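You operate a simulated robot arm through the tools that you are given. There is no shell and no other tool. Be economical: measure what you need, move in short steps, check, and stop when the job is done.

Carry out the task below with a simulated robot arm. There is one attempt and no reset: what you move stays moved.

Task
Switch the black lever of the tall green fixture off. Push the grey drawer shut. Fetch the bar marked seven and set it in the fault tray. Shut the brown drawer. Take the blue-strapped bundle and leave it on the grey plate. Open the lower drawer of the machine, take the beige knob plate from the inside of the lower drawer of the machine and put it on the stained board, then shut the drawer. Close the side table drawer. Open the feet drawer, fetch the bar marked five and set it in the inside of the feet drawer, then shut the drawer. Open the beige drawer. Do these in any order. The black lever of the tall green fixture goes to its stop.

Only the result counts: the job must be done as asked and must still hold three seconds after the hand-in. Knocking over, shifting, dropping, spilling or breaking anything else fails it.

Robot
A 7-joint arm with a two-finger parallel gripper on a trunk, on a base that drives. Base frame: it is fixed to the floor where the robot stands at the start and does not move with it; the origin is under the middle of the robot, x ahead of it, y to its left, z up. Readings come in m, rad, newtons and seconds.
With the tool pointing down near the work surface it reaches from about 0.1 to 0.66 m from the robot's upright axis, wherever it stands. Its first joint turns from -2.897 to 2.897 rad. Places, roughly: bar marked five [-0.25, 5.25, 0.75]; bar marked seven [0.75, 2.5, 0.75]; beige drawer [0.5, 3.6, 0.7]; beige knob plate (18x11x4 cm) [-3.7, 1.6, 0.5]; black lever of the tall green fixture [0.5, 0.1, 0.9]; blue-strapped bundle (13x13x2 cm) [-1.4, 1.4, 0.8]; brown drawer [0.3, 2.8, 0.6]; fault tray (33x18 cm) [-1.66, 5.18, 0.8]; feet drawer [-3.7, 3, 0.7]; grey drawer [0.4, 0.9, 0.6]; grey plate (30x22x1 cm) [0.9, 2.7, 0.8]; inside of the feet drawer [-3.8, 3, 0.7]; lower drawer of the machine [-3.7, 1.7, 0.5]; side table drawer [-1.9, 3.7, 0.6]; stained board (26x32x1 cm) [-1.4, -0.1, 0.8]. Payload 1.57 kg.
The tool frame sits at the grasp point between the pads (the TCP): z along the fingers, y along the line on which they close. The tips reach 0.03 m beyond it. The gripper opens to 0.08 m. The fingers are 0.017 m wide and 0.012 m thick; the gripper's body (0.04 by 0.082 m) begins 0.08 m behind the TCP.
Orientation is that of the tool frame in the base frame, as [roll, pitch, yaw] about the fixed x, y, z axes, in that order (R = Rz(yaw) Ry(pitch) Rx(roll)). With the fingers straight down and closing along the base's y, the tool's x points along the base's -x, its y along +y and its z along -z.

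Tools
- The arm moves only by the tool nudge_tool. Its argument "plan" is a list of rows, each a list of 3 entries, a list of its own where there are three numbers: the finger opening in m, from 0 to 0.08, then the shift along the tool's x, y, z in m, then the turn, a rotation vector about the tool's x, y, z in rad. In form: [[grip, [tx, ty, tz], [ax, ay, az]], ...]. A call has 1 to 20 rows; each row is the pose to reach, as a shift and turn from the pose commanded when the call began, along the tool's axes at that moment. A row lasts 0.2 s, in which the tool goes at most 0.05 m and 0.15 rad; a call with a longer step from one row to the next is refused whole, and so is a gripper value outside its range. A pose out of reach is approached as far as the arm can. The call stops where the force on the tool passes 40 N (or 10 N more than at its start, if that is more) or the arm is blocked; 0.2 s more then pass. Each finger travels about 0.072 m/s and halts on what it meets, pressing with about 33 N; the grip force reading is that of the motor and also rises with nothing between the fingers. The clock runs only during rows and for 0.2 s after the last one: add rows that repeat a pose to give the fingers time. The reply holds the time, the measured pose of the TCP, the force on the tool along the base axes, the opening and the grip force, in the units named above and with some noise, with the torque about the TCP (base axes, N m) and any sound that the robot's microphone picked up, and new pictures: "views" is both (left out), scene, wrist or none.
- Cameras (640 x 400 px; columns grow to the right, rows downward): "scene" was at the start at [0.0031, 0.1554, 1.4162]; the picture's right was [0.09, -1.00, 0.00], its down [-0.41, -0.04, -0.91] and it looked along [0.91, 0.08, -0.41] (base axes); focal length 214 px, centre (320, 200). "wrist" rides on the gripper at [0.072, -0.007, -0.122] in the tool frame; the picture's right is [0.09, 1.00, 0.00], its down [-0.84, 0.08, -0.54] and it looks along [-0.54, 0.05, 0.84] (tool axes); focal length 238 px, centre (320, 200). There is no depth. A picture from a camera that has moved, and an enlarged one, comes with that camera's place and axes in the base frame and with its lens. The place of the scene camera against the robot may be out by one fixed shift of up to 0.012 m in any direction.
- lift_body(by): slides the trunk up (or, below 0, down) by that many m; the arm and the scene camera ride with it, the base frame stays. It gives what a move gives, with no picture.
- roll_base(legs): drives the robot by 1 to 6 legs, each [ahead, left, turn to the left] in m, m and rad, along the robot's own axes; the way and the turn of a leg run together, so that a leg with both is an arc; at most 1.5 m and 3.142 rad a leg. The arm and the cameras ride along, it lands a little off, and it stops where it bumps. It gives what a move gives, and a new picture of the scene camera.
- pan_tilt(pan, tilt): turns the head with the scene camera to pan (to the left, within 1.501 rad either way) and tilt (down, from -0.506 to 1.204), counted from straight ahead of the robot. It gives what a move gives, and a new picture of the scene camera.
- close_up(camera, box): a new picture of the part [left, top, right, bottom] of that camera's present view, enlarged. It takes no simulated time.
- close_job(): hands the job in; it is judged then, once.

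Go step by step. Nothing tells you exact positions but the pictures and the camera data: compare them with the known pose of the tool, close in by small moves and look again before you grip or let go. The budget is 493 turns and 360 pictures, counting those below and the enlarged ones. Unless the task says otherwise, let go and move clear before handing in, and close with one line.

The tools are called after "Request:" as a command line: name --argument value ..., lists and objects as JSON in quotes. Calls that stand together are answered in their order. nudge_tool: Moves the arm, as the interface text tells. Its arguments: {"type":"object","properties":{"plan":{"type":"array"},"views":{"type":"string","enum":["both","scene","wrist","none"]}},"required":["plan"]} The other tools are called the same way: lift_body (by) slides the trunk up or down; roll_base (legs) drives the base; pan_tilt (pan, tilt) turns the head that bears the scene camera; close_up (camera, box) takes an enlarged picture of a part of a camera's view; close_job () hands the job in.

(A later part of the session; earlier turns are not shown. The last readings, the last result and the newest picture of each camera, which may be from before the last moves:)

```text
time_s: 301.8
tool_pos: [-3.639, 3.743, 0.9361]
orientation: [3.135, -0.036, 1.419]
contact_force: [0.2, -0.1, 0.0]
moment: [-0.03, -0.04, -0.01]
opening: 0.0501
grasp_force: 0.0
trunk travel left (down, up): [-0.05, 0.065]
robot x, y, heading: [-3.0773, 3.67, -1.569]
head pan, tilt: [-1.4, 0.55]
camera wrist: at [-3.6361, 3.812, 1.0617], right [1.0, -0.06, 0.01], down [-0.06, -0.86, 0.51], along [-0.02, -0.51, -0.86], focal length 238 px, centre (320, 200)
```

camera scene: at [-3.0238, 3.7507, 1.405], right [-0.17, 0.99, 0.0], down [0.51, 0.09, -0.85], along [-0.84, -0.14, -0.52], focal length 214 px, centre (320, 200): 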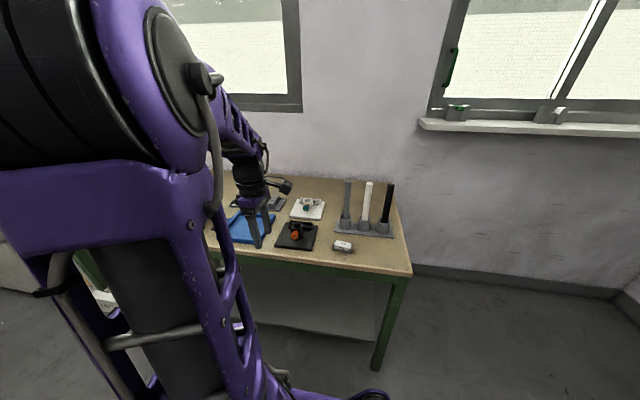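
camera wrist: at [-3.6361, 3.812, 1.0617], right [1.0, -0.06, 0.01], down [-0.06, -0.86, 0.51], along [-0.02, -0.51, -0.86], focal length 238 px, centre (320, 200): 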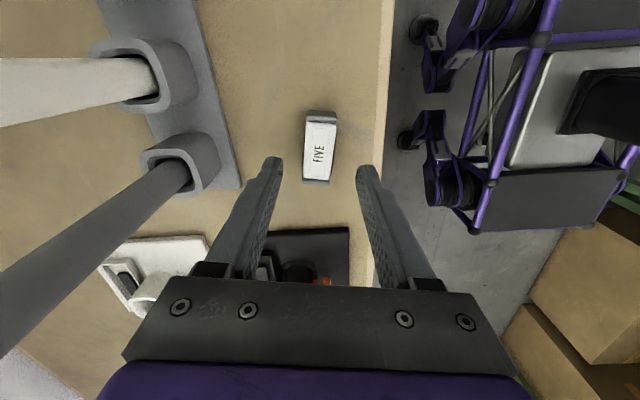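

Aligned. Descend, grip and lift.

Request:
nudge_tool --plan '[[0.05, [0, 0, 0.04], [0, 0, 0]], [0.05, [0, 0, 0.08], [0, 0, 0]], [0.05, [0, 0, 0.096], [0, 0, 0]], [0.05, [0, 0, 0.096], [0, 0, 0]], [0, [0, 0, 0.096], [0, 0, 0]], [0, [0, 0, 0.096], [0, 0, 0]], [0, [0, 0, 0.096], [0, 0, 0]], [0, [0, 0, 0.06], [0, 0, 0]], [0, [0, 0, 0.02], [0, 0, 0]], [0, [0, 0, -0.02], [0, 0, 0]], [0, [0, 0.04, -0.05], [0, 0, 0]], [0, [0, 0.08, -0.06], [0, 0, 0]], [0, [0, 0.12, -0.06], [0, 0, 0]]]' --views "wrist"

```text
time_s: 304.6
tool_pos: [-3.5224, 3.7241, 0.9987]
orientation: [3.136, -0.035, 1.419]
contact_force: [0.2, 0.2, -0.4]
moment: [0.01, 0.01, 0.02]
opening: 0.0295
grasp_force: 32.4
trunk travel left (down, up): [-0.05, 0.065]
robot x, y, heading: [-3.08, 3.6751, -1.571]
head pan, tilt: [-1.4, 0.55]
camera wrist: at [-3.5191, 3.7923, 1.1228], right [1.0, -0.06, 0.01], down [-0.06, -0.86, 0.51], along [-0.02, -0.51, -0.86], focal length 238 px, centre (320, 200)
```

wrist: 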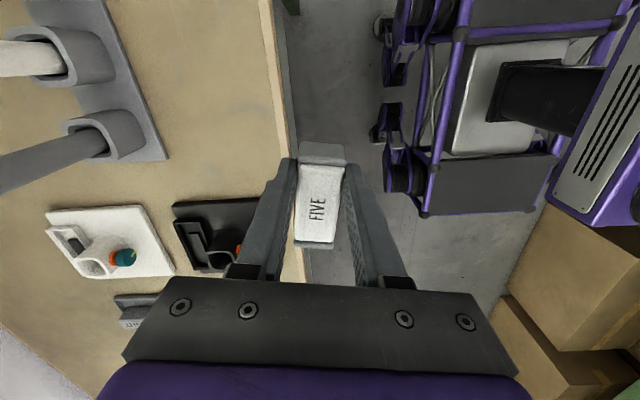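

Gripped. Drive back to the open drawer.

Request:
roll_base --legs '[[0, 0.19, 0], [0.6, 0, 0]]'

Request:
nudge_tool --plan '[[0, [-0.03, -0.03, 0], [0, 0, 0.05]], [0, [-0.05, -0.07, 0], [0, 0, 0.1]], [0, [-0.07, -0.11, 0], [0, 0, 0.1]], [0, [-0.07, -0.13, 0.03], [0, 0, 0.1]], [0, [-0.07, -0.13, 0.06], [0, 0, 0.1]]]' --views "both"

```text
time_s: 310.0
tool_pos: [-3.3288, 3.1239, 0.9987]
orientation: [3.137, -0.035, 1.433]
contact_force: [-0.1, 0.1, -0.5]
moment: [0.01, 0.01, -0.03]
opening: 0.0295
grasp_force: 33.1
trunk travel left (down, up): [-0.05, 0.065]
robot x, y, heading: [-2.8831, 3.0762, -1.552]
head pan, tilt: [-1.4, 0.55]
camera scene: at [-2.8298, 3.1597, 1.405], right [-0.19, 0.98, 0.0], down [0.51, 0.1, -0.85], along [-0.84, -0.16, -0.52], focal length 214 px, centre (320, 200)
```

scene: 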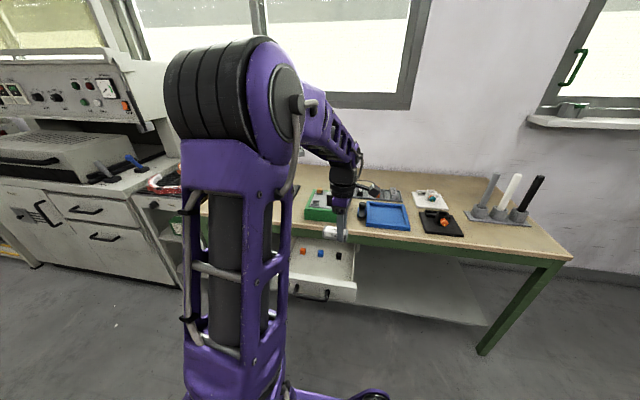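

```text
time_s: 311.2
tool_pos: [-3.4652, 3.0748, 0.9359]
orientation: [3.139, -0.036, 1.337]
contact_force: [-0.3, -0.8, 0.1]
moment: [0.01, 0.01, -0.01]
opening: 0.0296
grasp_force: 33.4
trunk travel left (down, up): [-0.05, 0.065]
robot x, y, heading: [-2.8806, 3.0775, -1.554]
head pan, tilt: [-1.4, 0.55]
camera scene: at [-2.8298, 3.1596, 1.405], right [-0.19, 0.98, 0.0], down [0.51, 0.1, -0.85], along [-0.84, -0.16, -0.52], focal length 214 px, centre (320, 200)
camera wrist: at [-3.4561, 3.1435, 1.0599], right [0.99, -0.14, 0.01], down [-0.13, -0.85, 0.51], along [-0.07, -0.51, -0.86], focal length 238 px, centre (320, 200)
```

scene: 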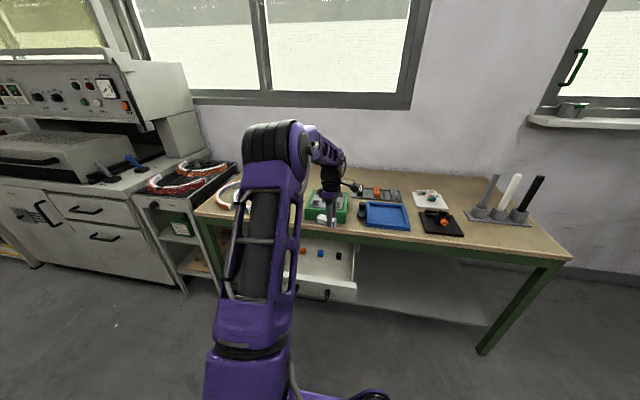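
wrist: 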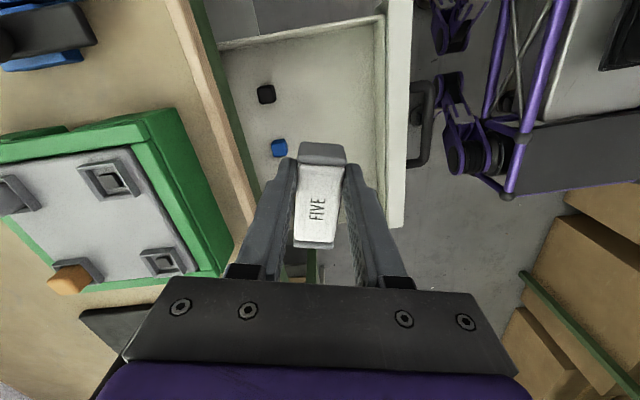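

I square the gripper with the drawer and lower the bar into its free front part.

Request:
nudge_tool --plan '[[0, [-0.014, 0.008, 0], [0, 0, -0.12]], [0, [-0.027, 0.0167, 0], [0, 0, -0.234]], [0, [-0.027, 0.0167, 0.04], [0, 0, -0.234]], [0, [-0.027, 0.0167, 0.08], [0, 0, -0.234]], [0, [-0.027, 0.0167, 0.12], [0, 0, -0.234]], [0, [-0.027, 0.0167, 0.15], [0, 0, -0.234]], [0, [-0.027, 0.0167, 0.15], [0, 0, -0.234]]]' --views "both"

```text
time_s: 312.8
tool_pos: [-3.4546, 3.0496, 0.7845]
orientation: [3.131, -0.034, 1.57]
contact_force: [-0.6, -1.0, 0.0]
moment: [0.03, 0.0, 0.0]
opening: 0.0297
grasp_force: 32.9
trunk travel left (down, up): [-0.05, 0.065]
robot x, y, heading: [-2.8801, 3.0749, -1.554]
head pan, tilt: [-1.4, 0.55]
camera scene: at [-2.8299, 3.1596, 1.405], right [-0.19, 0.98, 0.0], down [0.51, 0.1, -0.85], along [-0.84, -0.16, -0.52], focal length 214 px, centre (320, 200)
camera wrist: at [-3.4621, 3.1176, 0.9077], right [1.0, 0.09, 0.02], down [0.07, -0.85, 0.51], along [0.06, -0.51, -0.86], focal length 238 px, centre (320, 200)
```

scene: 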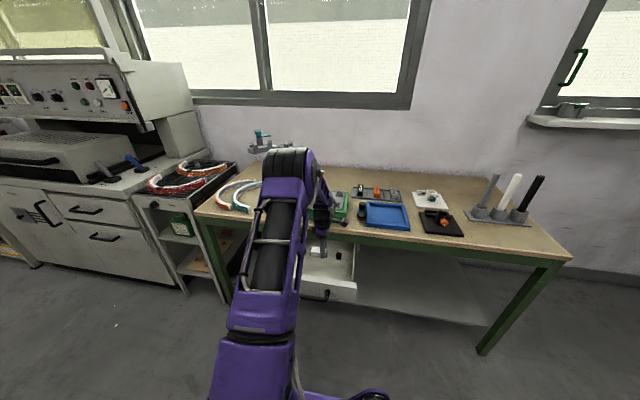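
wrist: 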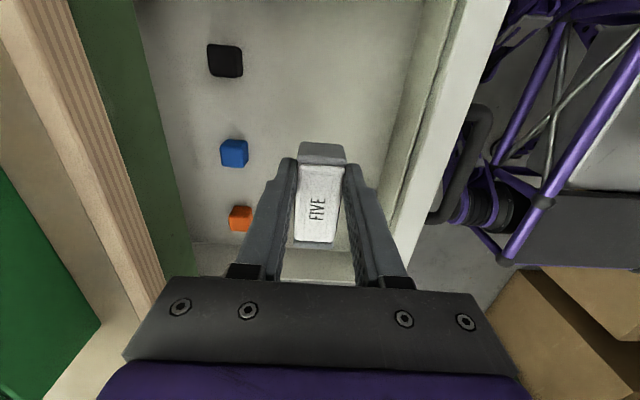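

Clear on all sides. Lower until contact.

Request:
nudge_tool --plan '[[0, [0, 0, 0.04], [0, 0, 0]], [0, [0, 0, 0.07], [0, 0, 0]], [0, [0, 0, 0.09], [0, 0, 0]], [0, [0, 0, 0.1], [0, 0, 0]], [0, [0, 0, 0.108], [0, 0, 0]], [0, [0, 0, 0.115], [0, 0, 0]], [0, [0, 0, 0.122], [0, 0, 0]], [0, [0, 0, 0.128], [0, 0, 0]]]' --views "wrist"

```text
time_s: 314.1
tool_pos: [-3.4581, 3.0536, 0.6814]
orientation: [-3.139, -0.033, 1.57]
contact_force: [-1.4, 0.3, 14.3]
moment: [0.07, -0.08, -0.07]
opening: 0.0296
grasp_force: 32.5
trunk travel left (down, up): [-0.05, 0.065]
robot x, y, heading: [-2.88, 3.074, -1.552]
head pan, tilt: [-1.4, 0.55]
stopped in row 6: the force on the tool passed its limit at 46 N (the readings are from after the stop); the commanded pose is now the measured one
camera wrist: at [-3.4641, 3.1208, 0.8054], right [1.0, 0.09, 0.0], down [0.08, -0.85, 0.51], along [0.05, -0.51, -0.86], focal length 238 px, centre (320, 200)
```

wrist: 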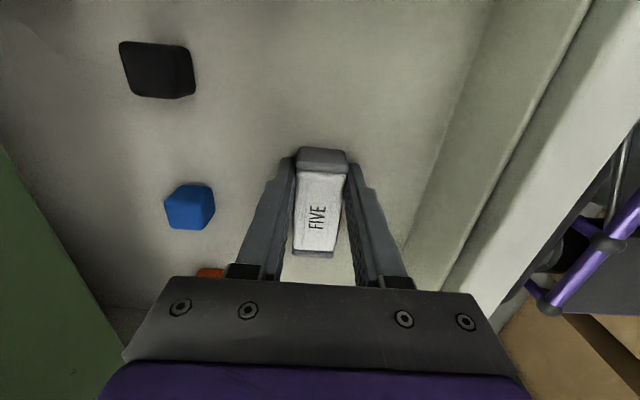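

The bar is on the drawer floor. Release and lift straight up.

Request:
nudge_tool --plan '[[0, [0, 0, -0.002], [0, 0, 0]], [0.046, [0, 0, -0.002], [0, 0, 0]], [0.046, [0, 0, -0.002], [0, 0, 0]], [0.046, [0, 0, -0.04], [0, 0, 0]], [0.046, [0, 0, -0.08], [0, 0, 0]], [0.046, [0, 0, -0.12], [0, 0, 0]], [0.046, [0, 0, -0.16], [0, 0, 0]], [0.02, [0, 0.03, -0.2], [0, 0, 0]], [0, [0, 0.07, -0.22], [0, 0, 0]]]' --views "wrist"

```text
time_s: 316.1
tool_pos: [-3.3877, 3.0458, 0.898]
orientation: [3.138, -0.034, 1.567]
contact_force: [0.3, 0.4, -0.7]
moment: [-0.04, -0.04, 0.0]
opening: 0.0001
grasp_force: 19.5
trunk travel left (down, up): [-0.05, 0.065]
robot x, y, heading: [-2.8785, 3.0791, -1.557]
head pan, tilt: [-1.4, 0.55]
camera wrist: at [-3.3941, 3.1138, 1.0226], right [1.0, 0.09, 0.01], down [0.07, -0.85, 0.51], along [0.05, -0.51, -0.86], focal length 238 px, centre (320, 200)
```

wrist: 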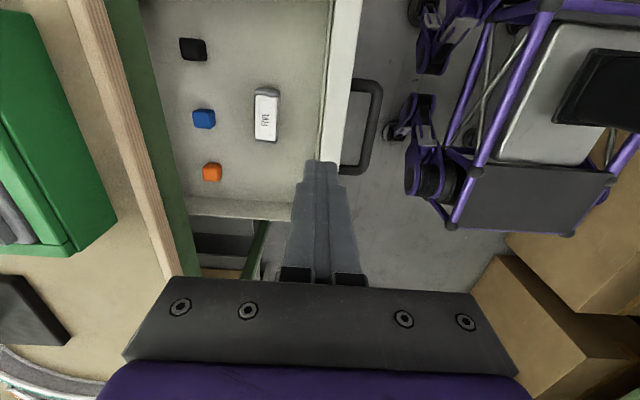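

Bar five is in the drawer. Now I reorient to push the drawer shut left of its handle.

Request:
nudge_tool --plan '[[0, [0.01, 0.03, -0.03], [0, 0, 0]], [0, [0.02, 0.06, -0.05], [0, 0, 0.14]], [0, [0.04, 0.09, -0.05], [0, 0, 0.28]], [0, [0.06, 0.12, -0.05], [0, 0, 0.42]], [0, [0.085, 0.13, -0.05], [0, 0, 0.56]], [0, [0.085, 0.13, -0.05], [0, 0, 0.7]], [0, [0.085, 0.13, -0.05], [0, 0, 0.84]], [0, [0.085, 0.13, -0.05], [0, 0, 0.98]], [0, [0.085, 0.13, -0.05], [0, 0, 1.12]], [0, [0.085, 0.13, -0.05], [0, 0, 1.26]], [0, [0.085, 0.13, -0.05], [0, 0, 1.4]], [0, [0.085, 0.13, -0.05], [0, 0, 1.54]], [0, [0.085, 0.13, -0.05], [0, 0, 1.567]]]' --views "none"

Request:
nudge_tool --plan '[[0, [0, 0, 0.03], [0, -0.1, 0]], [0, [0, 0, 0.06], [0, -0.2, 0]], [0, [0.0, 0, 0.09], [0, -0.3, 0]], [0, [0, 0, 0.12], [0, -0.4, 0]], [0, [0, 0, 0.15], [0, -0.5, 0]], [0, [0, 0, 0.18], [0, -0.6, 0]], [0, [0, 0, 0.21], [0, -0.7, 0]], [0, [0, 0, 0.245], [0, -0.785, 0]], [0, [0, 0, 0.245], [0, -0.785, 0]]]' --views "wrist"

```text
time_s: 318.9
tool_pos: [-3.2568, 3.1281, 0.9515]
orientation: [-3.108, -0.005, -0.001]
contact_force: [-0.4, 0.1, -0.2]
moment: [0.02, 0.0, -0.02]
opening: 0.0
grasp_force: 21.3
trunk travel left (down, up): [-0.05, 0.065]
robot x, y, heading: [-2.8799, 3.0745, -1.55]
head pan, tilt: [-1.4, 0.55]
```

```text
time_s: 320.9
tool_pos: [-3.2557, 3.1353, 0.7059]
orientation: [-3.098, 0.782, 0.034]
contact_force: [1.3, 0.5, -0.3]
moment: [-0.02, 0.0, 0.0]
opening: 0.0001
grasp_force: 21.7
out of reach, approached as far as the arm can: row 6
trunk travel left (down, up): [-0.05, 0.065]
robot x, y, heading: [-2.8778, 3.077, -1.553]
head pan, tilt: [-1.4, 0.55]
camera wrist: at [-3.1187, 3.1421, 0.7416], right [0.07, -0.99, -0.1], down [-0.21, -0.11, 0.97], along [-0.98, -0.04, -0.22], focal length 238 px, centre (320, 200)
```

wrist: 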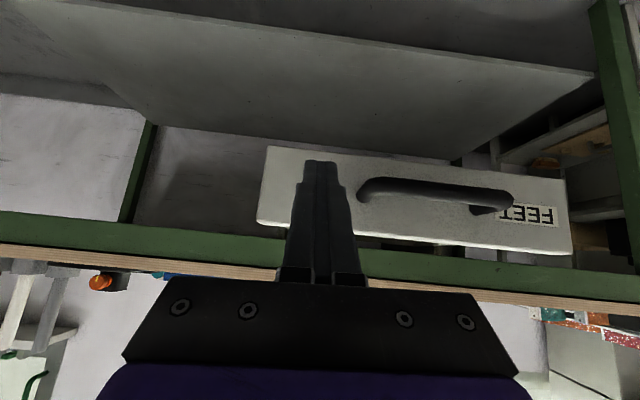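

Push the drawer closed.

Request:
nudge_tool --plan '[[0, [-0.021, 0, 0.021], [0, 0, 0]], [0, [-0.0425, 0, 0.0423], [0, 0, 0]], [0, [-0.064, 0, 0.0635], [0, 0, 0]], [0, [-0.085, 0, 0.0846], [0, 0, 0]], [0, [-0.106, 0, 0.1058], [0, 0, 0]], [0, [-0.1276, 0, 0.127], [0, 0, 0]], [0, [-0.149, 0, 0.148], [0, 0, 0]], [0, [-0.17, 0, 0.169], [0, 0, 0]], [0, [-0.184, 0, 0.183], [0, 0, 0]], [0, [-0.198, 0, 0.197], [0, 0, 0]], [0, [-0.212, 0, 0.211], [0, 0, 0]], [0, [-0.223, 0, 0.222], [0, 0, 0]]]' --views "wrist"

```text
time_s: 323.4
tool_pos: [-3.5507, 3.1343, 0.7054]
orientation: [-3.094, 0.771, 0.034]
contact_force: [9.7, -0.9, 5.4]
moment: [0.03, -0.11, 0.0]
opening: 0.0
grasp_force: 20.7
trunk travel left (down, up): [-0.05, 0.065]
robot x, y, heading: [-2.8794, 3.0793, -1.555]
head pan, tilt: [-1.4, 0.55]
stopped in row 12: the force on the tool passed its limit at 50 N (the readings are from after the stop); the commanded pose is now the measured one
camera wrist: at [-3.4148, 3.1407, 0.7428], right [0.07, -0.99, -0.1], down [-0.22, -0.11, 0.97], along [-0.97, -0.04, -0.23], focal length 238 px, centre (320, 200)
```

wrist: 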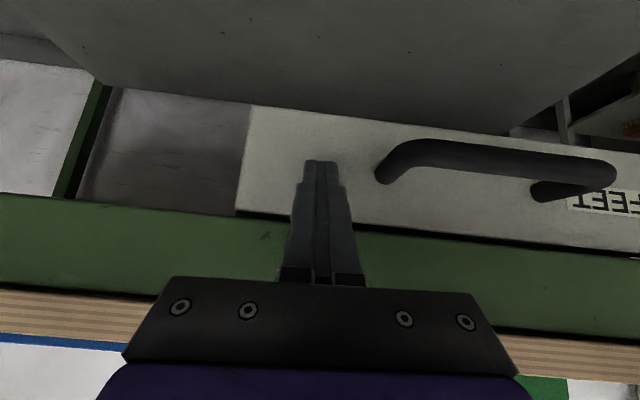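

Shut at its original closed position. Retract and raise.

Request:
nudge_tool --plan '[[0, [0.025, 0, -0.025], [0, 0, 0]], [0, [0.0495, 0, -0.0495], [0, 0, 0]], [0, [0.0707, 0, -0.0707], [0, 0, 0]], [0, [0.0389, 0, -0.1025], [0, 0.05, 0]], [0, [0.0035, 0, -0.1308], [0, 0.14, 0]], [0, [-0.0318, 0, -0.1591], [0, 0.24, 0]], [0, [-0.0672, 0, -0.1874], [0, 0.34, 0]], [0, [-0.1025, 0, -0.2157], [0, 0.44, 0]], [0, [-0.1379, 0, -0.2439], [0, 0.54, 0]], [0, [-0.1732, 0, -0.2722], [0, 0.64, 0]], [0, [-0.1732, 0, -0.2722], [0, 0.72, 0]], [0, [-0.1732, 0, -0.2722], [0, 0.765, 0]]]' --views "scene"

Request:
close_up --camera "scene" --box '[0, 150, 240, 300]'

```text
time_s: 326.0
tool_pos: [-3.4875, 3.1246, 1.0193]
orientation: [-3.11, 0.007, 0.003]
contact_force: [0.3, 0.1, 0.6]
moment: [0.01, -0.02, 0.04]
opening: 0.0
grasp_force: 21.1
trunk travel left (down, up): [-0.05, 0.065]
robot x, y, heading: [-2.8819, 3.0783, -1.552]
head pan, tilt: [-1.4, 0.55]
camera scene: at [-2.8297, 3.1595, 1.405], right [-0.19, 0.98, 0.0], down [0.51, 0.1, -0.85], along [-0.84, -0.16, -0.52], focal length 214 px, centre (320, 200)
```

scene: 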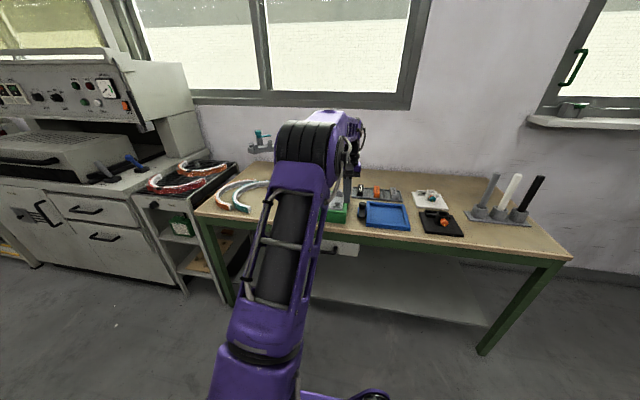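

```text
2.67 times, centred on (120, 225) of scene
camera zoom: at [-2.8297, 3.1595, 1.405], right [-0.19, 0.98, 0.0], down [0.51, 0.1, -0.85], along [-0.84, -0.16, -0.52], focal length 572 px, centre (853, 133)
```

zoom: 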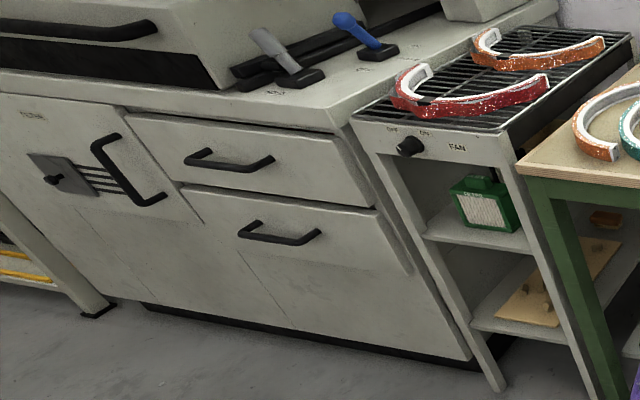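

Feet drawer is shut. I draw the arm in and drive to the machine.

Request:
nudge_tool --plan '[[0, [0.045, 0, 0], [0, 0, 0]], [0, [0.09, 0, 0], [0, 0, 0]], [0, [0.135, 0, 0], [0, 0, 0]], [0, [0.18, 0, 0], [0, 0, 0]], [0, [0.2, 0, 0], [0, 0, 0]]]' --views "none"

Request:
roll_base --legs '[[1.2, 0, -0.018]]'

```text
time_s: 327.2
tool_pos: [-3.2836, 3.1266, 1.0162]
orientation: [-3.107, 0.008, 0.004]
contact_force: [0.0, 0.4, 0.1]
moment: [-0.02, 0.0, 0.0]
opening: 0.0001
grasp_force: 21.6
trunk travel left (down, up): [-0.05, 0.065]
robot x, y, heading: [-2.8839, 3.0752, -1.553]
head pan, tilt: [-1.4, 0.55]
```

```text
time_s: 333.3
tool_pos: [-3.2889, 1.9335, 1.0165]
orientation: [-3.11, 0.008, -0.041]
contact_force: [-0.1, 1.1, 0.1]
moment: [-0.04, 0.02, 0.02]
opening: 0.0
grasp_force: 21.3
trunk travel left (down, up): [-0.05, 0.065]
robot x, y, heading: [-2.8826, 1.8703, -1.594]
head pan, tilt: [-1.4, 0.55]
camera scene: at [-2.8322, 1.9485, 1.405], right [-0.14, 0.99, 0.0], down [0.52, 0.08, -0.85], along [-0.84, -0.12, -0.52], focal length 214 px, centre (320, 200)
```

scene: 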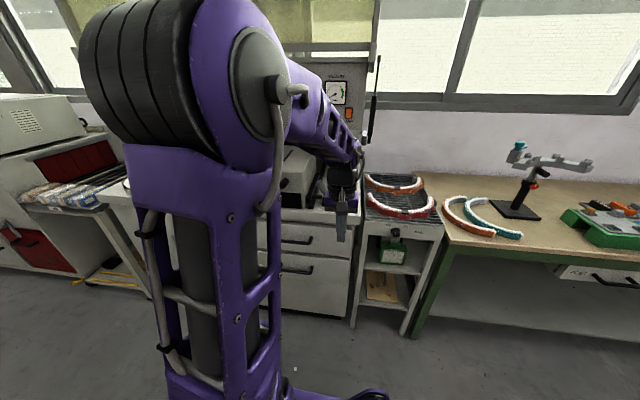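

The lower handle triangulates to about (-3.535, 1.72, 0.55). I align and lower the tilted tool in front of it.

Request:
roll_base --legs '[[0.13, 0, 0.023]]'

Request:
nudge_tool --plan '[[0, [-0.005, 0.008, 0.04], [0, -0.09, 0]], [0, [-0.01, 0.016, 0.08], [0, -0.18, 0]], [0, [-0.02, 0.024, 0.12], [0, -0.27, 0]], [0, [-0.03, 0.032, 0.16], [0, -0.36, 0]], [0, [-0.05, 0.04, 0.2], [0, -0.45, 0]], [0, [-0.07, 0.05, 0.24], [0, -0.54, 0]], [0, [-0.09, 0.06, 0.28], [0, -0.63, 0]], [0, [-0.11, 0.07, 0.32], [0, -0.72, 0]], [0, [-0.12, 0.075, 0.356], [0, -0.785, 0]], [0, [-0.12, 0.075, 0.356], [0, -0.785, 0]]]' --views "both"

```text
time_s: 334.6
tool_pos: [-3.2919, 1.7962, 1.0172]
orientation: [-3.108, 0.006, -0.017]
contact_force: [0.8, 0.3, 0.1]
moment: [0.01, 0.0, 0.02]
opening: 0.0
grasp_force: 21.6
trunk travel left (down, up): [-0.05, 0.065]
robot x, y, heading: [-2.8872, 1.7368, -1.574]
head pan, tilt: [-1.4, 0.55]
camera scene: at [-2.8358, 1.822, 1.405], right [-0.17, 0.99, 0.0], down [0.52, 0.09, -0.85], along [-0.84, -0.14, -0.52], focal length 214 px, centre (320, 200)
```

scene: 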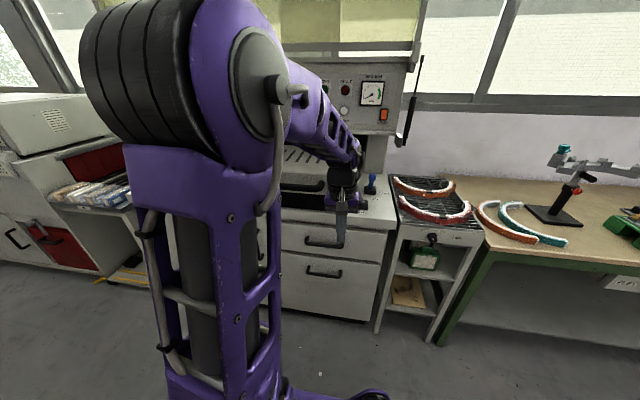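

```text
time_s: 336.8
tool_pos: [-3.4154, 1.7358, 0.6601]
orientation: [-3.093, 0.791, 0.019]
contact_force: [0.0, -0.6, -0.4]
moment: [0.0, 0.01, -0.01]
opening: 0.0002
grasp_force: 21.4
trunk travel left (down, up): [-0.05, 0.065]
robot x, y, heading: [-2.8889, 1.7405, -1.574]
head pan, tilt: [-1.4, 0.55]
camera scene: at [-2.8358, 1.8218, 1.405], right [-0.17, 0.99, 0.0], down [0.52, 0.09, -0.85], along [-0.84, -0.14, -0.52], focal length 214 px, centre (320, 200)
camera wrist: at [-3.278, 1.7387, 0.6934], right [0.05, -0.99, -0.1], down [-0.2, -0.11, 0.97], along [-0.98, -0.03, -0.21], focal length 238 px, centre (320, 200)
```

scene: 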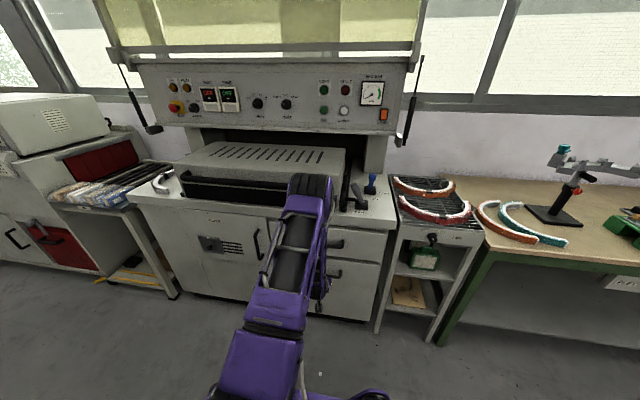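
wrist: 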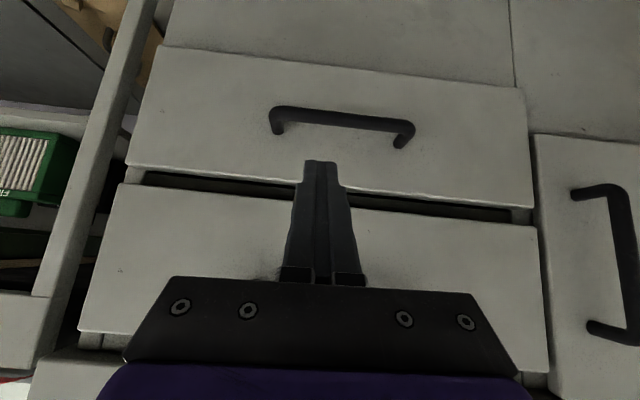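

The lower handle is centred near (-3.56, 1.72, 0.51). I move to a point just above it and check.

Request:
nudge_tool --plan '[[0, [-0.006, 0.005, 0.035], [0, 0, 0]], [0, [-0.014, 0.01, 0.07], [0, 0, 0]], [0, [-0.0224, 0.0158, 0.1], [0, 0, 0]], [0, [-0.0224, 0.0158, 0.1094], [0, 0, 0]], [0, [-0.0224, 0.0158, 0.1094], [0, 0, 0]]]' --views "wrist"

```text
time_s: 338.0
tool_pos: [-3.5127, 1.7225, 0.597]
orientation: [-3.094, 0.791, 0.015]
contact_force: [0.1, -0.2, -0.4]
moment: [0.01, 0.01, -0.01]
opening: 0.0
grasp_force: 21.3
trunk travel left (down, up): [-0.05, 0.065]
robot x, y, heading: [-2.8891, 1.7415, -1.572]
head pan, tilt: [-1.4, 0.55]
camera wrist: at [-3.3744, 1.7272, 0.6319], right [0.05, -0.99, -0.1], down [-0.21, -0.11, 0.97], along [-0.98, -0.03, -0.21], focal length 238 px, centre (320, 200)
```

wrist: 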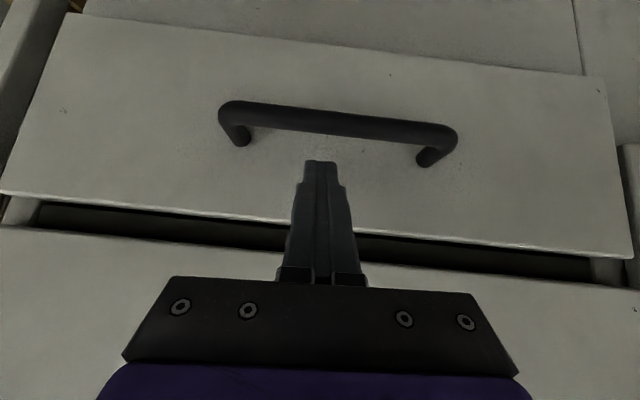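

Same relative view as before with the feet handle. Insert behind the bar.

Request:
nudge_tool --plan '[[0, [0.001, 0.012, 0.03], [0, 0, 0]], [0, [0.002, 0.012, 0.055], [0, 0, 0]], [0, [0.003, 0.012, 0.066], [0, 0, 0]], [0, [0.003, 0.012, 0.072], [0, 0, 0]]]' --views "none"

Request:
close_up --camera "wrist" --box '[230, 90, 430, 250]'

```text
time_s: 338.7
tool_pos: [-3.5399, 1.7132, 0.5539]
orientation: [-3.092, 0.776, 0.017]
contact_force: [35.2, -0.8, 38.6]
moment: [-0.1, -0.8, -0.04]
opening: 0.0001
grasp_force: 21.4
trunk travel left (down, up): [-0.05, 0.065]
robot x, y, heading: [-2.8854, 1.743, -1.573]
head pan, tilt: [-1.4, 0.55]
stopped in row 3: the force on the tool passed its limit at 211 N (the readings are from after the stop); the commanded pose is now the measured one
```

```text
2.50 times, centred on (330, 170) of wrist
camera zoom: at [-3.403, 1.7164, 0.5909], right [0.05, -0.99, -0.1], down [-0.22, -0.11, 0.97], along [-0.97, -0.03, -0.22], focal length 596 px, centre (295, 275)
```

zoom: 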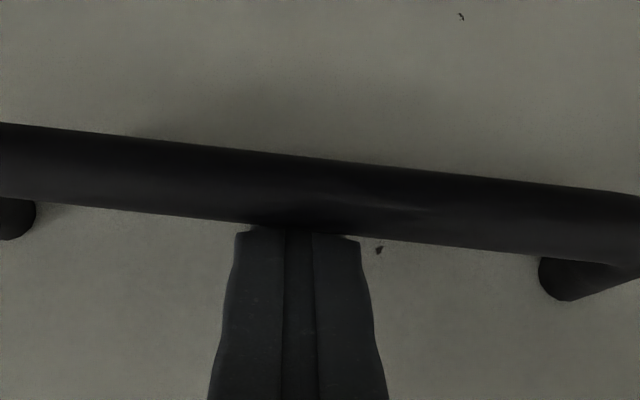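

Hooked behind the bar. Ease off and pull.

Request:
nudge_tool --plan '[[0, [0, 0, -0.004], [0, 0, 0]], [0, [0.0103, 0, -0.0145], [0, 0, 0]], [0, [0.0203, 0, -0.0245], [0, 0, 0]], [0, [0.0303, 0, -0.034], [0, 0, 0]], [0, [0.0403, 0, -0.044], [0, 0, 0]], [0, [0.0503, 0, -0.054], [0, 0, 0]]]' --views "wrist"

```text
time_s: 340.1
tool_pos: [-3.4674, 1.7104, 0.5548]
orientation: [-3.093, 0.77, 0.018]
contact_force: [1.5, -0.2, 2.6]
moment: [-0.02, -0.09, -0.04]
opening: 0.0
grasp_force: 21.8
trunk travel left (down, up): [-0.05, 0.065]
robot x, y, heading: [-2.8909, 1.7434, -1.572]
head pan, tilt: [-1.4, 0.55]
camera wrist: at [-3.3305, 1.7146, 0.5917], right [0.05, -0.99, -0.1], down [-0.22, -0.11, 0.97], along [-0.97, -0.03, -0.23], focal length 238 px, centre (320, 200)
```

wrist: 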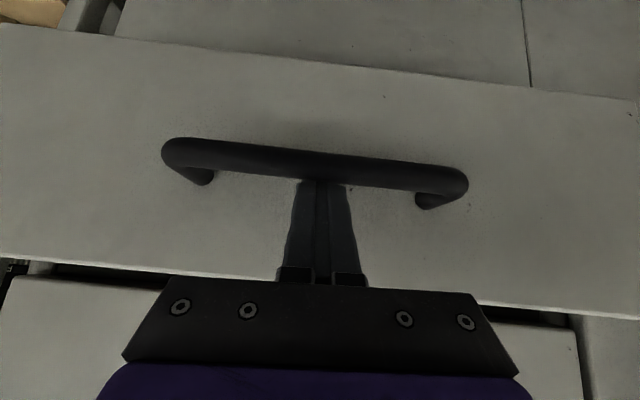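

It follows; continue to pull.

Request:
nudge_tool --plan '[[0, [0.014, 0, -0.014], [0, 0, 0]], [0, [0.028, 0, -0.028], [0, 0, 0]], [0, [0.042, 0, -0.042], [0, 0, 0]], [0, [0.056, 0, -0.056], [0, 0, 0]], [0, [0.07, 0, -0.07], [0, 0, 0]], [0, [0.084, 0, -0.084], [0, 0, 0]], [0, [0.098, 0, -0.098], [0, 0, 0]], [0, [0.112, 0, -0.112], [0, 0, 0]], [0, [0.124, 0, -0.124], [0, 0, 0]], [0, [0.134, 0, -0.134], [0, 0, 0]]]' --views "both"

```text
time_s: 342.3
tool_pos: [-3.2781, 1.7075, 0.5544]
orientation: [-3.093, 0.77, 0.018]
contact_force: [1.7, 0.6, -1.2]
moment: [-0.01, -0.01, 0.0]
opening: 0.0001
grasp_force: 21.3
trunk travel left (down, up): [-0.05, 0.065]
robot x, y, heading: [-2.8853, 1.7408, -1.573]
head pan, tilt: [-1.4, 0.55]
camera scene: at [-2.8343, 1.8219, 1.4049], right [-0.17, 0.99, 0.0], down [0.52, 0.09, -0.85], along [-0.84, -0.14, -0.52], focal length 214 px, centre (320, 200)
camera wrist: at [-3.1412, 1.7119, 0.5926], right [0.05, -0.99, -0.1], down [-0.22, -0.11, 0.97], along [-0.97, -0.03, -0.23], focal length 238 px, centre (320, 200)
```

scene: 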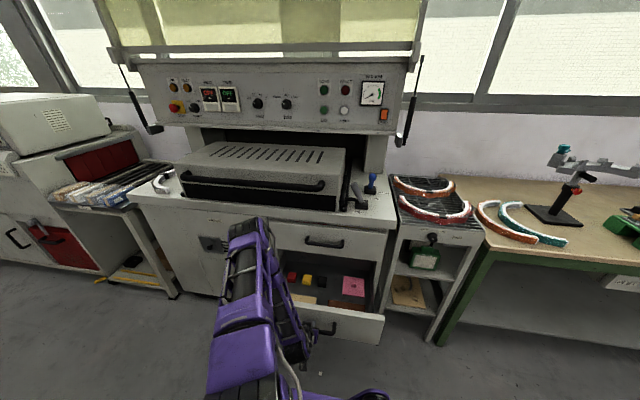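
wrist: 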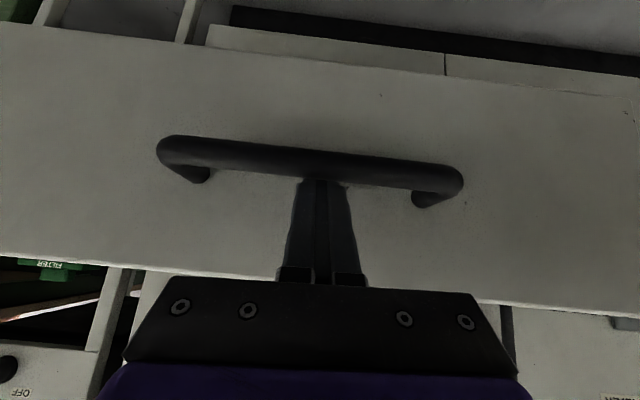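

Zoom into the drawer.

Request:
close_up --camera "scene" --box '[260, 240, 400, 350]'

```text
3.64 times, centred on (330, 295) of scene
camera zoom: at [-2.8343, 1.8219, 1.4049], right [-0.17, 0.99, 0.0], down [0.52, 0.09, -0.85], along [-0.84, -0.14, -0.52], focal length 780 px, centre (284, -146)
```

zoom: 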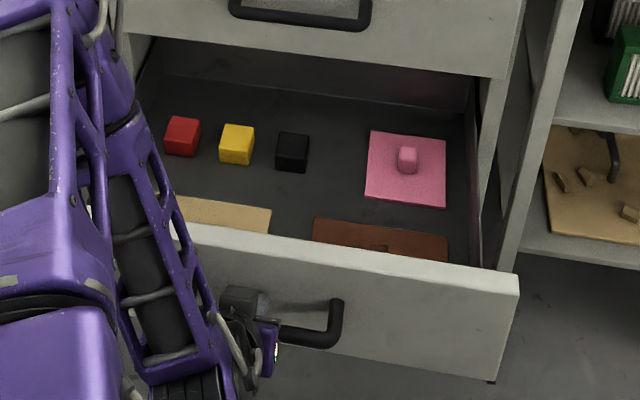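

The beige knob plate lies at the front left of the drawer. I unhook and raise.

Request:
nudge_tool --plan '[[0, [0, 0, -0.03], [0, 0, 0]], [0, [0, 0, -0.065], [0, 0, 0]], [0, [-0.01, 0, -0.1], [0, 0, 0]], [0, [-0.035, 0, -0.129], [0, 0.1, 0]], [0, [-0.065, 0, -0.158], [0, 0.2, 0]], [0, [-0.095, 0, -0.187], [0, 0.3, 0]], [0, [-0.12, 0, -0.217], [0, 0.4, 0]], [0, [-0.145, 0, -0.246], [0, 0.5, 0]], [0, [-0.17, 0, -0.275], [0, 0.6, 0]], [0, [-0.2, 0, -0.3], [0, 0.7, 0]], [0, [-0.22, 0, -0.31], [0, 0.77, 0]]]' --views "both"

```text
time_s: 344.7
tool_pos: [-3.2177, 1.6946, 0.932]
orientation: [-3.107, 0.003, -0.016]
contact_force: [-0.4, 0.3, -0.3]
moment: [0.02, 0.02, 0.01]
opening: 0.0
grasp_force: 21.6
out of reach, approached as far as the arm can: row 4, 5, 6, 7, 8
trunk travel left (down, up): [-0.05, 0.065]
robot x, y, heading: [-2.8882, 1.7396, -1.57]
head pan, tilt: [-1.4, 0.55]
camera scene: at [-2.8342, 1.8218, 1.405], right [-0.17, 0.99, 0.0], down [0.52, 0.09, -0.85], along [-0.84, -0.14, -0.52], focal length 214 px, centre (320, 200)
camera wrist: at [-3.1442, 1.6965, 1.0541], right [0.08, -1.0, -0.03], down [-0.84, -0.08, 0.54], along [-0.54, -0.01, -0.84], focal length 238 px, centre (320, 200)
```

scene: 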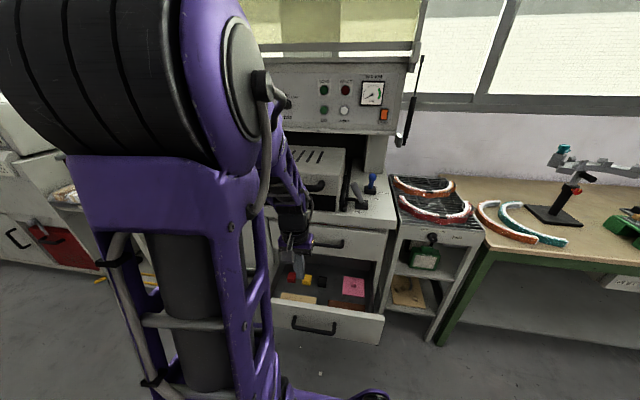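
wrist: 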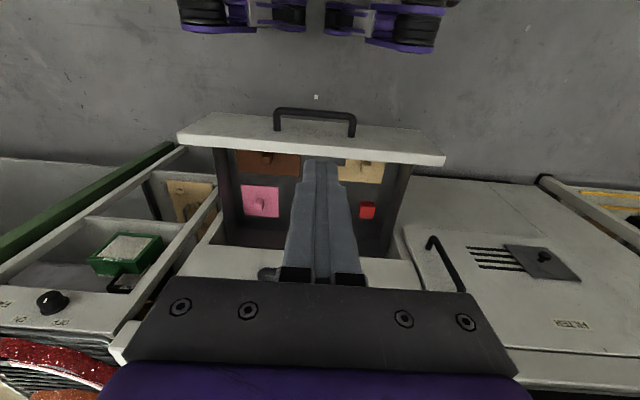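

The beige plate's knob is near (-3.39, 1.59). Move over it.

Request:
nudge_tool --plan '[[0.03, [-0.03, 0.018, 0.02], [0, 0, 0]], [0.06, [-0.06, 0.036, 0.04], [0, 0, 0]], [0.06, [-0.09, 0.054, 0.07], [0, 0, 0]], [0.06, [-0.115, 0.072, 0.1], [0, 0, 0]], [0.06, [-0.14, 0.09, 0.13], [0, 0, 0]], [0.06, [-0.16, 0.104, 0.16], [0, 0, 0]], [0.06, [-0.176, 0.104, 0.19], [0, 0, 0]], [0.06, [-0.176, 0.104, 0.19], [0, 0, 0]]]' --views "wrist"

Request:
close_up --camera "wrist" --box '[220, 60, 440, 220]'

```text
time_s: 346.5
tool_pos: [-3.3967, 1.5977, 0.7386]
orientation: [-3.106, 0.005, -0.017]
contact_force: [-0.5, 0.2, -0.2]
moment: [0.01, -0.02, -0.01]
opening: 0.0602
grasp_force: 0.1
trunk travel left (down, up): [-0.05, 0.065]
robot x, y, heading: [-2.8871, 1.7424, -1.575]
head pan, tilt: [-1.4, 0.55]
camera wrist: at [-3.3236, 1.6002, 0.8599], right [0.08, -1.0, -0.04], down [-0.84, -0.08, 0.54], along [-0.54, -0.01, -0.84], focal length 238 px, centre (320, 200)
```

wrist: 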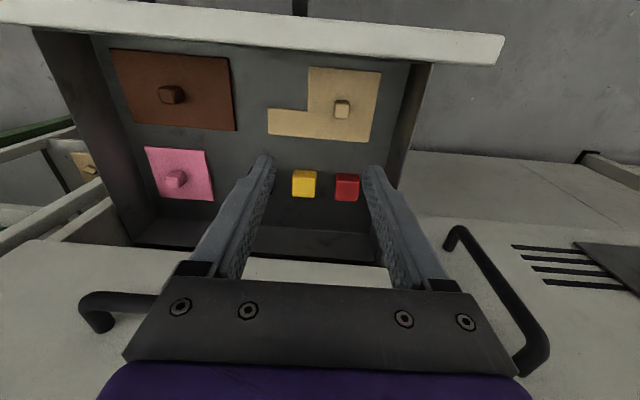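

```text
2.50 times, centred on (330, 140) of wrist
camera zoom: at [-3.3236, 1.6002, 0.8599], right [0.08, -1.0, -0.04], down [-0.84, -0.08, 0.54], along [-0.54, -0.01, -0.84], focal length 596 px, centre (295, 350)
```

zoom: 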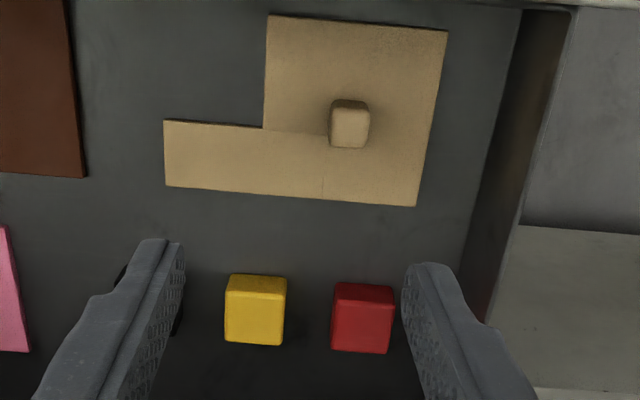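

The L-shaped plate has a ~25 mm knob at (-3.398, 1.58, 0.49). I rotate a quarter turn to keep the camera away from the drawer front and align above it.

Request:
nudge_tool --plan '[[0.06, [0, 0, 0], [0, 0, -0.14]], [0.06, [0, 0, 0], [0, 0, -0.28]], [0.06, [0, 0, 0], [0, 0, -0.42]], [0.06, [0, 0, 0], [0, 0, -0.56]], [0.06, [0, 0, 0], [0, 0, -0.7]], [0.06, [0, 0, 0], [0, 0, -0.84]], [0.06, [0, 0, 0], [0, 0, -0.98]], [0.06, [0, 0, 0], [0, 0, -1.12]], [0.06, [0, 0, 0], [0, 0, -1.26]], [0.06, [0, 0.005, 0], [0, 0, -1.4]], [0.06, [0, 0.017, 0.02], [0, 0, -1.54]], [0.06, [0, 0.017, 0.04], [0, 0, -1.585]], [0.06, [0, 0.017, 0.04], [0, 0, -1.585]]]' --views "wrist"

```text
time_s: 349.3
tool_pos: [-3.3981, 1.5839, 0.6972]
orientation: [-3.136, -0.036, 1.571]
contact_force: [0.8, -0.1, 0.1]
moment: [0.0, -0.02, 0.01]
opening: 0.06
grasp_force: 0.1
trunk travel left (down, up): [-0.05, 0.065]
robot x, y, heading: [-2.8885, 1.7394, -1.576]
head pan, tilt: [-1.4, 0.55]
camera wrist: at [-3.4046, 1.6517, 0.8217], right [1.0, 0.09, 0.0], down [0.08, -0.86, 0.51], along [0.05, -0.51, -0.86], focal length 238 px, centre (320, 200)
```

wrist: 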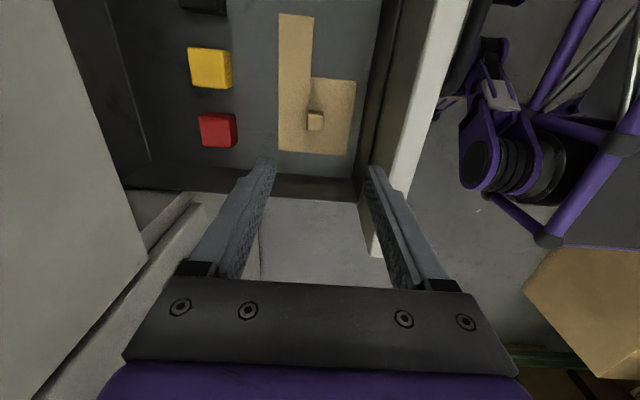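

Request:
nudge_tool --plan '[[0.05, [-0.004, -0.004, 0.04], [0, 0, 0]], [0.05, [-0.004, -0.004, 0.08], [0, 0, 0]], [0.05, [-0.004, -0.004, 0.12], [0, 0, 0]], [0.05, [-0.004, -0.004, 0.15], [0, 0, 0]], [0.05, [-0.004, -0.004, 0.15], [0, 0, 0]]]' --views "wrist"

```text
time_s: 350.5
tool_pos: [-3.4042, 1.5853, 0.546]
orientation: [-3.136, -0.035, 1.569]
contact_force: [-0.6, 0.1, 0.4]
moment: [-0.01, 0.0, 0.03]
opening: 0.0502
grasp_force: 0.1
trunk travel left (down, up): [-0.05, 0.065]
robot x, y, heading: [-2.8867, 1.7381, -1.574]
head pan, tilt: [-1.4, 0.55]
camera wrist: at [-3.4099, 1.653, 0.6712], right [1.0, 0.09, 0.0], down [0.08, -0.86, 0.51], along [0.04, -0.51, -0.86], focal length 238 px, centre (320, 200)
```

wrist: 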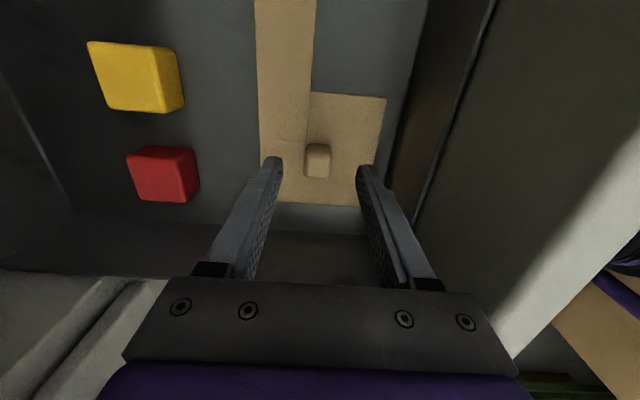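

Nearly centred. Descend to the knob.

Request:
nudge_tool --plan '[[0.05, [-0.006, -0.001, 0.02], [0, 0, 0]], [0.05, [-0.006, -0.001, 0.038], [0, 0, 0]], [0.05, [-0.006, -0.001, 0.046], [0, 0, 0]], [0.05, [-0.006, -0.001, 0.052], [0, 0, 0]], [0.05, [-0.006, -0.001, 0.057], [0, 0, 0]]]' --views "wrist"

```text
time_s: 351.7
tool_pos: [-3.4038, 1.5808, 0.4908]
orientation: [-3.137, -0.037, 1.566]
contact_force: [-0.5, -0.3, 0.6]
moment: [-0.03, 0.0, -0.01]
opening: 0.0502
grasp_force: 0.1
trunk travel left (down, up): [-0.05, 0.065]
robot x, y, heading: [-2.8878, 1.7399, -1.577]
head pan, tilt: [-1.4, 0.55]
camera wrist: at [-3.41, 1.6495, 0.6153], right [1.0, 0.09, 0.0], down [0.08, -0.86, 0.51], along [0.05, -0.51, -0.86], focal length 238 px, centre (320, 200)
```

wrist: 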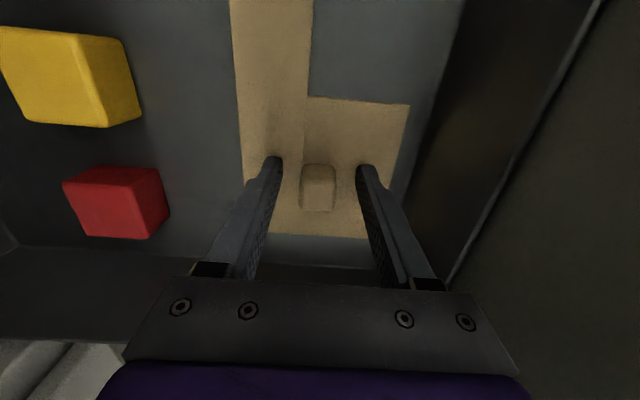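

Request:
nudge_tool --plan '[[0.05, [0, 0, 0.005], [0, 0, 0]], [0.05, [0, 0, 0.01], [0, 0, 0]], [0.05, [0, 0, 0.015], [0, 0, 0]], [0.05, [0, 0, 0.02], [0, 0, 0]]]' --views "none"

```text
time_s: 352.3
tool_pos: [-3.4117, 1.5806, 0.4879]
orientation: [-3.125, -0.032, 1.567]
contact_force: [1.3, 1.4, 21.0]
moment: [-0.07, -0.6, 0.09]
opening: 0.0502
grasp_force: 0.1
trunk travel left (down, up): [-0.05, 0.065]
robot x, y, heading: [-2.8878, 1.7424, -1.569]
head pan, tilt: [-1.4, 0.55]
stopped in row 3: the force on the tool passed its limit at 47 N (the readings are from after the stop); the commanded pose is now the measured one
```

Touched the plate. Raise a bit, recentre, and close on the knob.

Request:
nudge_tool --plan '[[0.05, [0, 0.007, -0.003], [0, 0, 0]], [0.05, [0, 0.007, -0.003], [0, 0, 0]], [0, [0, 0.007, -0.003], [0, 0, 0]], [0, [0, 0.007, -0.003], [0, 0, 0]], [0, [0, 0.007, -0.003], [0, 0, 0]]]' --views "wrist"

```text
time_s: 353.5
tool_pos: [-3.4008, 1.5816, 0.4864]
orientation: [-3.132, -0.032, 1.567]
contact_force: [-1.0, 0.8, 2.0]
moment: [-0.16, -0.19, -0.02]
opening: 0.0235
grasp_force: 33.1
trunk travel left (down, up): [-0.05, 0.065]
robot x, y, heading: [-2.8891, 1.7413, -1.572]
head pan, tilt: [-1.4, 0.55]
camera wrist: at [-3.4062, 1.6496, 0.6123], right [1.0, 0.09, -0.01], down [0.08, -0.85, 0.51], along [0.04, -0.51, -0.86], focal length 238 px, centre (320, 200)
```

wrist: 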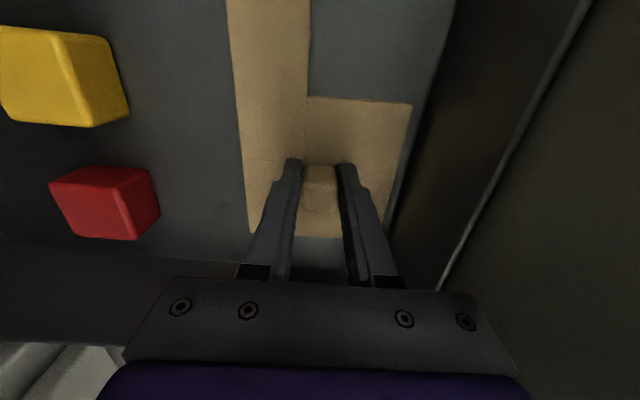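

Gripped the knob (23.5 mm). Lift slowly straight up.

Request:
nudge_tool --plan '[[0, [0, 0, -0.01], [0, 0, 0]], [0, [0, 0, -0.03], [0, 0, 0]], [0, [0, 0, -0.06], [0, 0, 0]], [0, [0, 0, -0.1], [0, 0, 0]], [0, [0, 0, -0.14], [0, 0, 0]], [0, [0, 0, -0.18], [0, 0, 0]], [0, [0, 0, -0.22], [0, 0, 0]]]' --views "wrist"

```text
time_s: 355.1
tool_pos: [-3.4021, 1.5756, 0.7079]
orientation: [-3.131, -0.035, 1.567]
contact_force: [-0.4, -0.4, -3.3]
moment: [-0.03, -0.04, 0.05]
opening: 0.0236
grasp_force: 33.4
trunk travel left (down, up): [-0.05, 0.065]
robot x, y, heading: [-2.887, 1.7416, -1.572]
head pan, tilt: [-1.4, 0.55]
camera wrist: at [-3.4061, 1.6433, 0.8316], right [1.0, 0.09, -0.01], down [0.08, -0.86, 0.51], along [0.04, -0.51, -0.86], focal length 238 px, centre (320, 200)
```

wrist: 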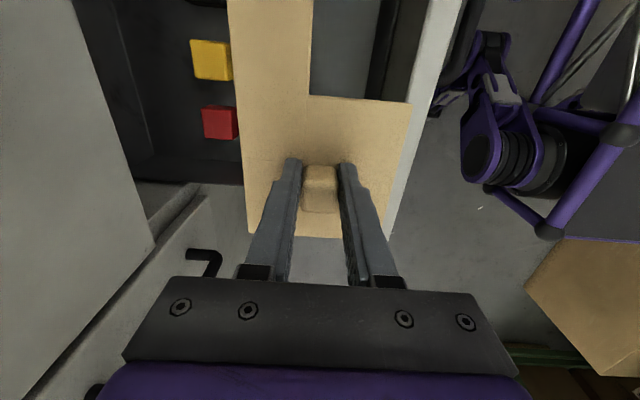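

The plate is held. I raise it, pull the arm in, and head around to the stained board on the east side of the middle table.

Request:
nudge_tool --plan '[[0, [0, 0, -0.045], [0, 0, 0]], [0, [0, 0, -0.09], [0, 0, 0]], [0, [0, 0, -0.135], [0, 0, 0]], [0, [0, 0.02, -0.175], [0, 0, 0]], [0, [0, 0.04, -0.215], [0, 0, 0]], [0, [0, 0.06, -0.255], [0, 0, 0]], [0, [0, 0.06, -0.29], [0, 0, 0]]]' --views "none"

Request:
roll_base --legs '[[-1.2, 0, 0], [-1.2, 0, 0]]'

```text
time_s: 356.7
tool_pos: [-3.3375, 1.5642, 0.9971]
orientation: [-3.131, -0.035, 1.569]
contact_force: [0.1, 0.2, -1.9]
moment: [0.0, -0.02, -0.01]
opening: 0.0231
grasp_force: 33.4
trunk travel left (down, up): [-0.05, 0.065]
robot x, y, heading: [-2.8848, 1.741, -1.575]
head pan, tilt: [-1.4, 0.55]
```

```text
time_s: 368.5
tool_pos: [-3.3464, 3.9652, 0.9974]
orientation: [-3.13, -0.036, 1.564]
contact_force: [0.2, -0.3, -1.2]
moment: [0.0, -0.01, -0.03]
opening: 0.0233
grasp_force: 32.7
trunk travel left (down, up): [-0.05, 0.065]
robot x, y, heading: [-2.8974, 4.1364, -1.579]
head pan, tilt: [-1.4, 0.55]
camera scene: at [-2.8411, 4.2199, 1.405], right [-0.16, 0.99, 0.0], down [0.52, 0.08, -0.85], along [-0.84, -0.14, -0.52], focal length 214 px, centre (320, 200)
```

scene: 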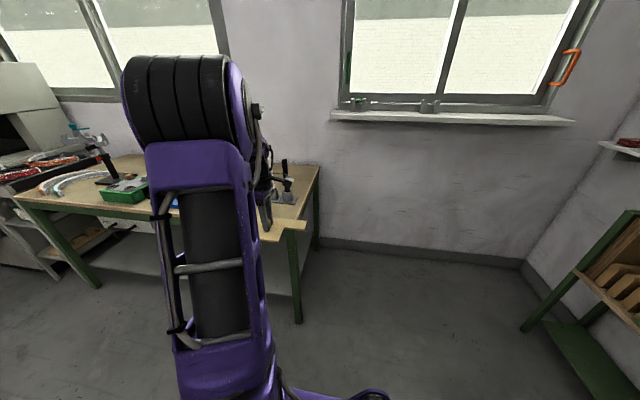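

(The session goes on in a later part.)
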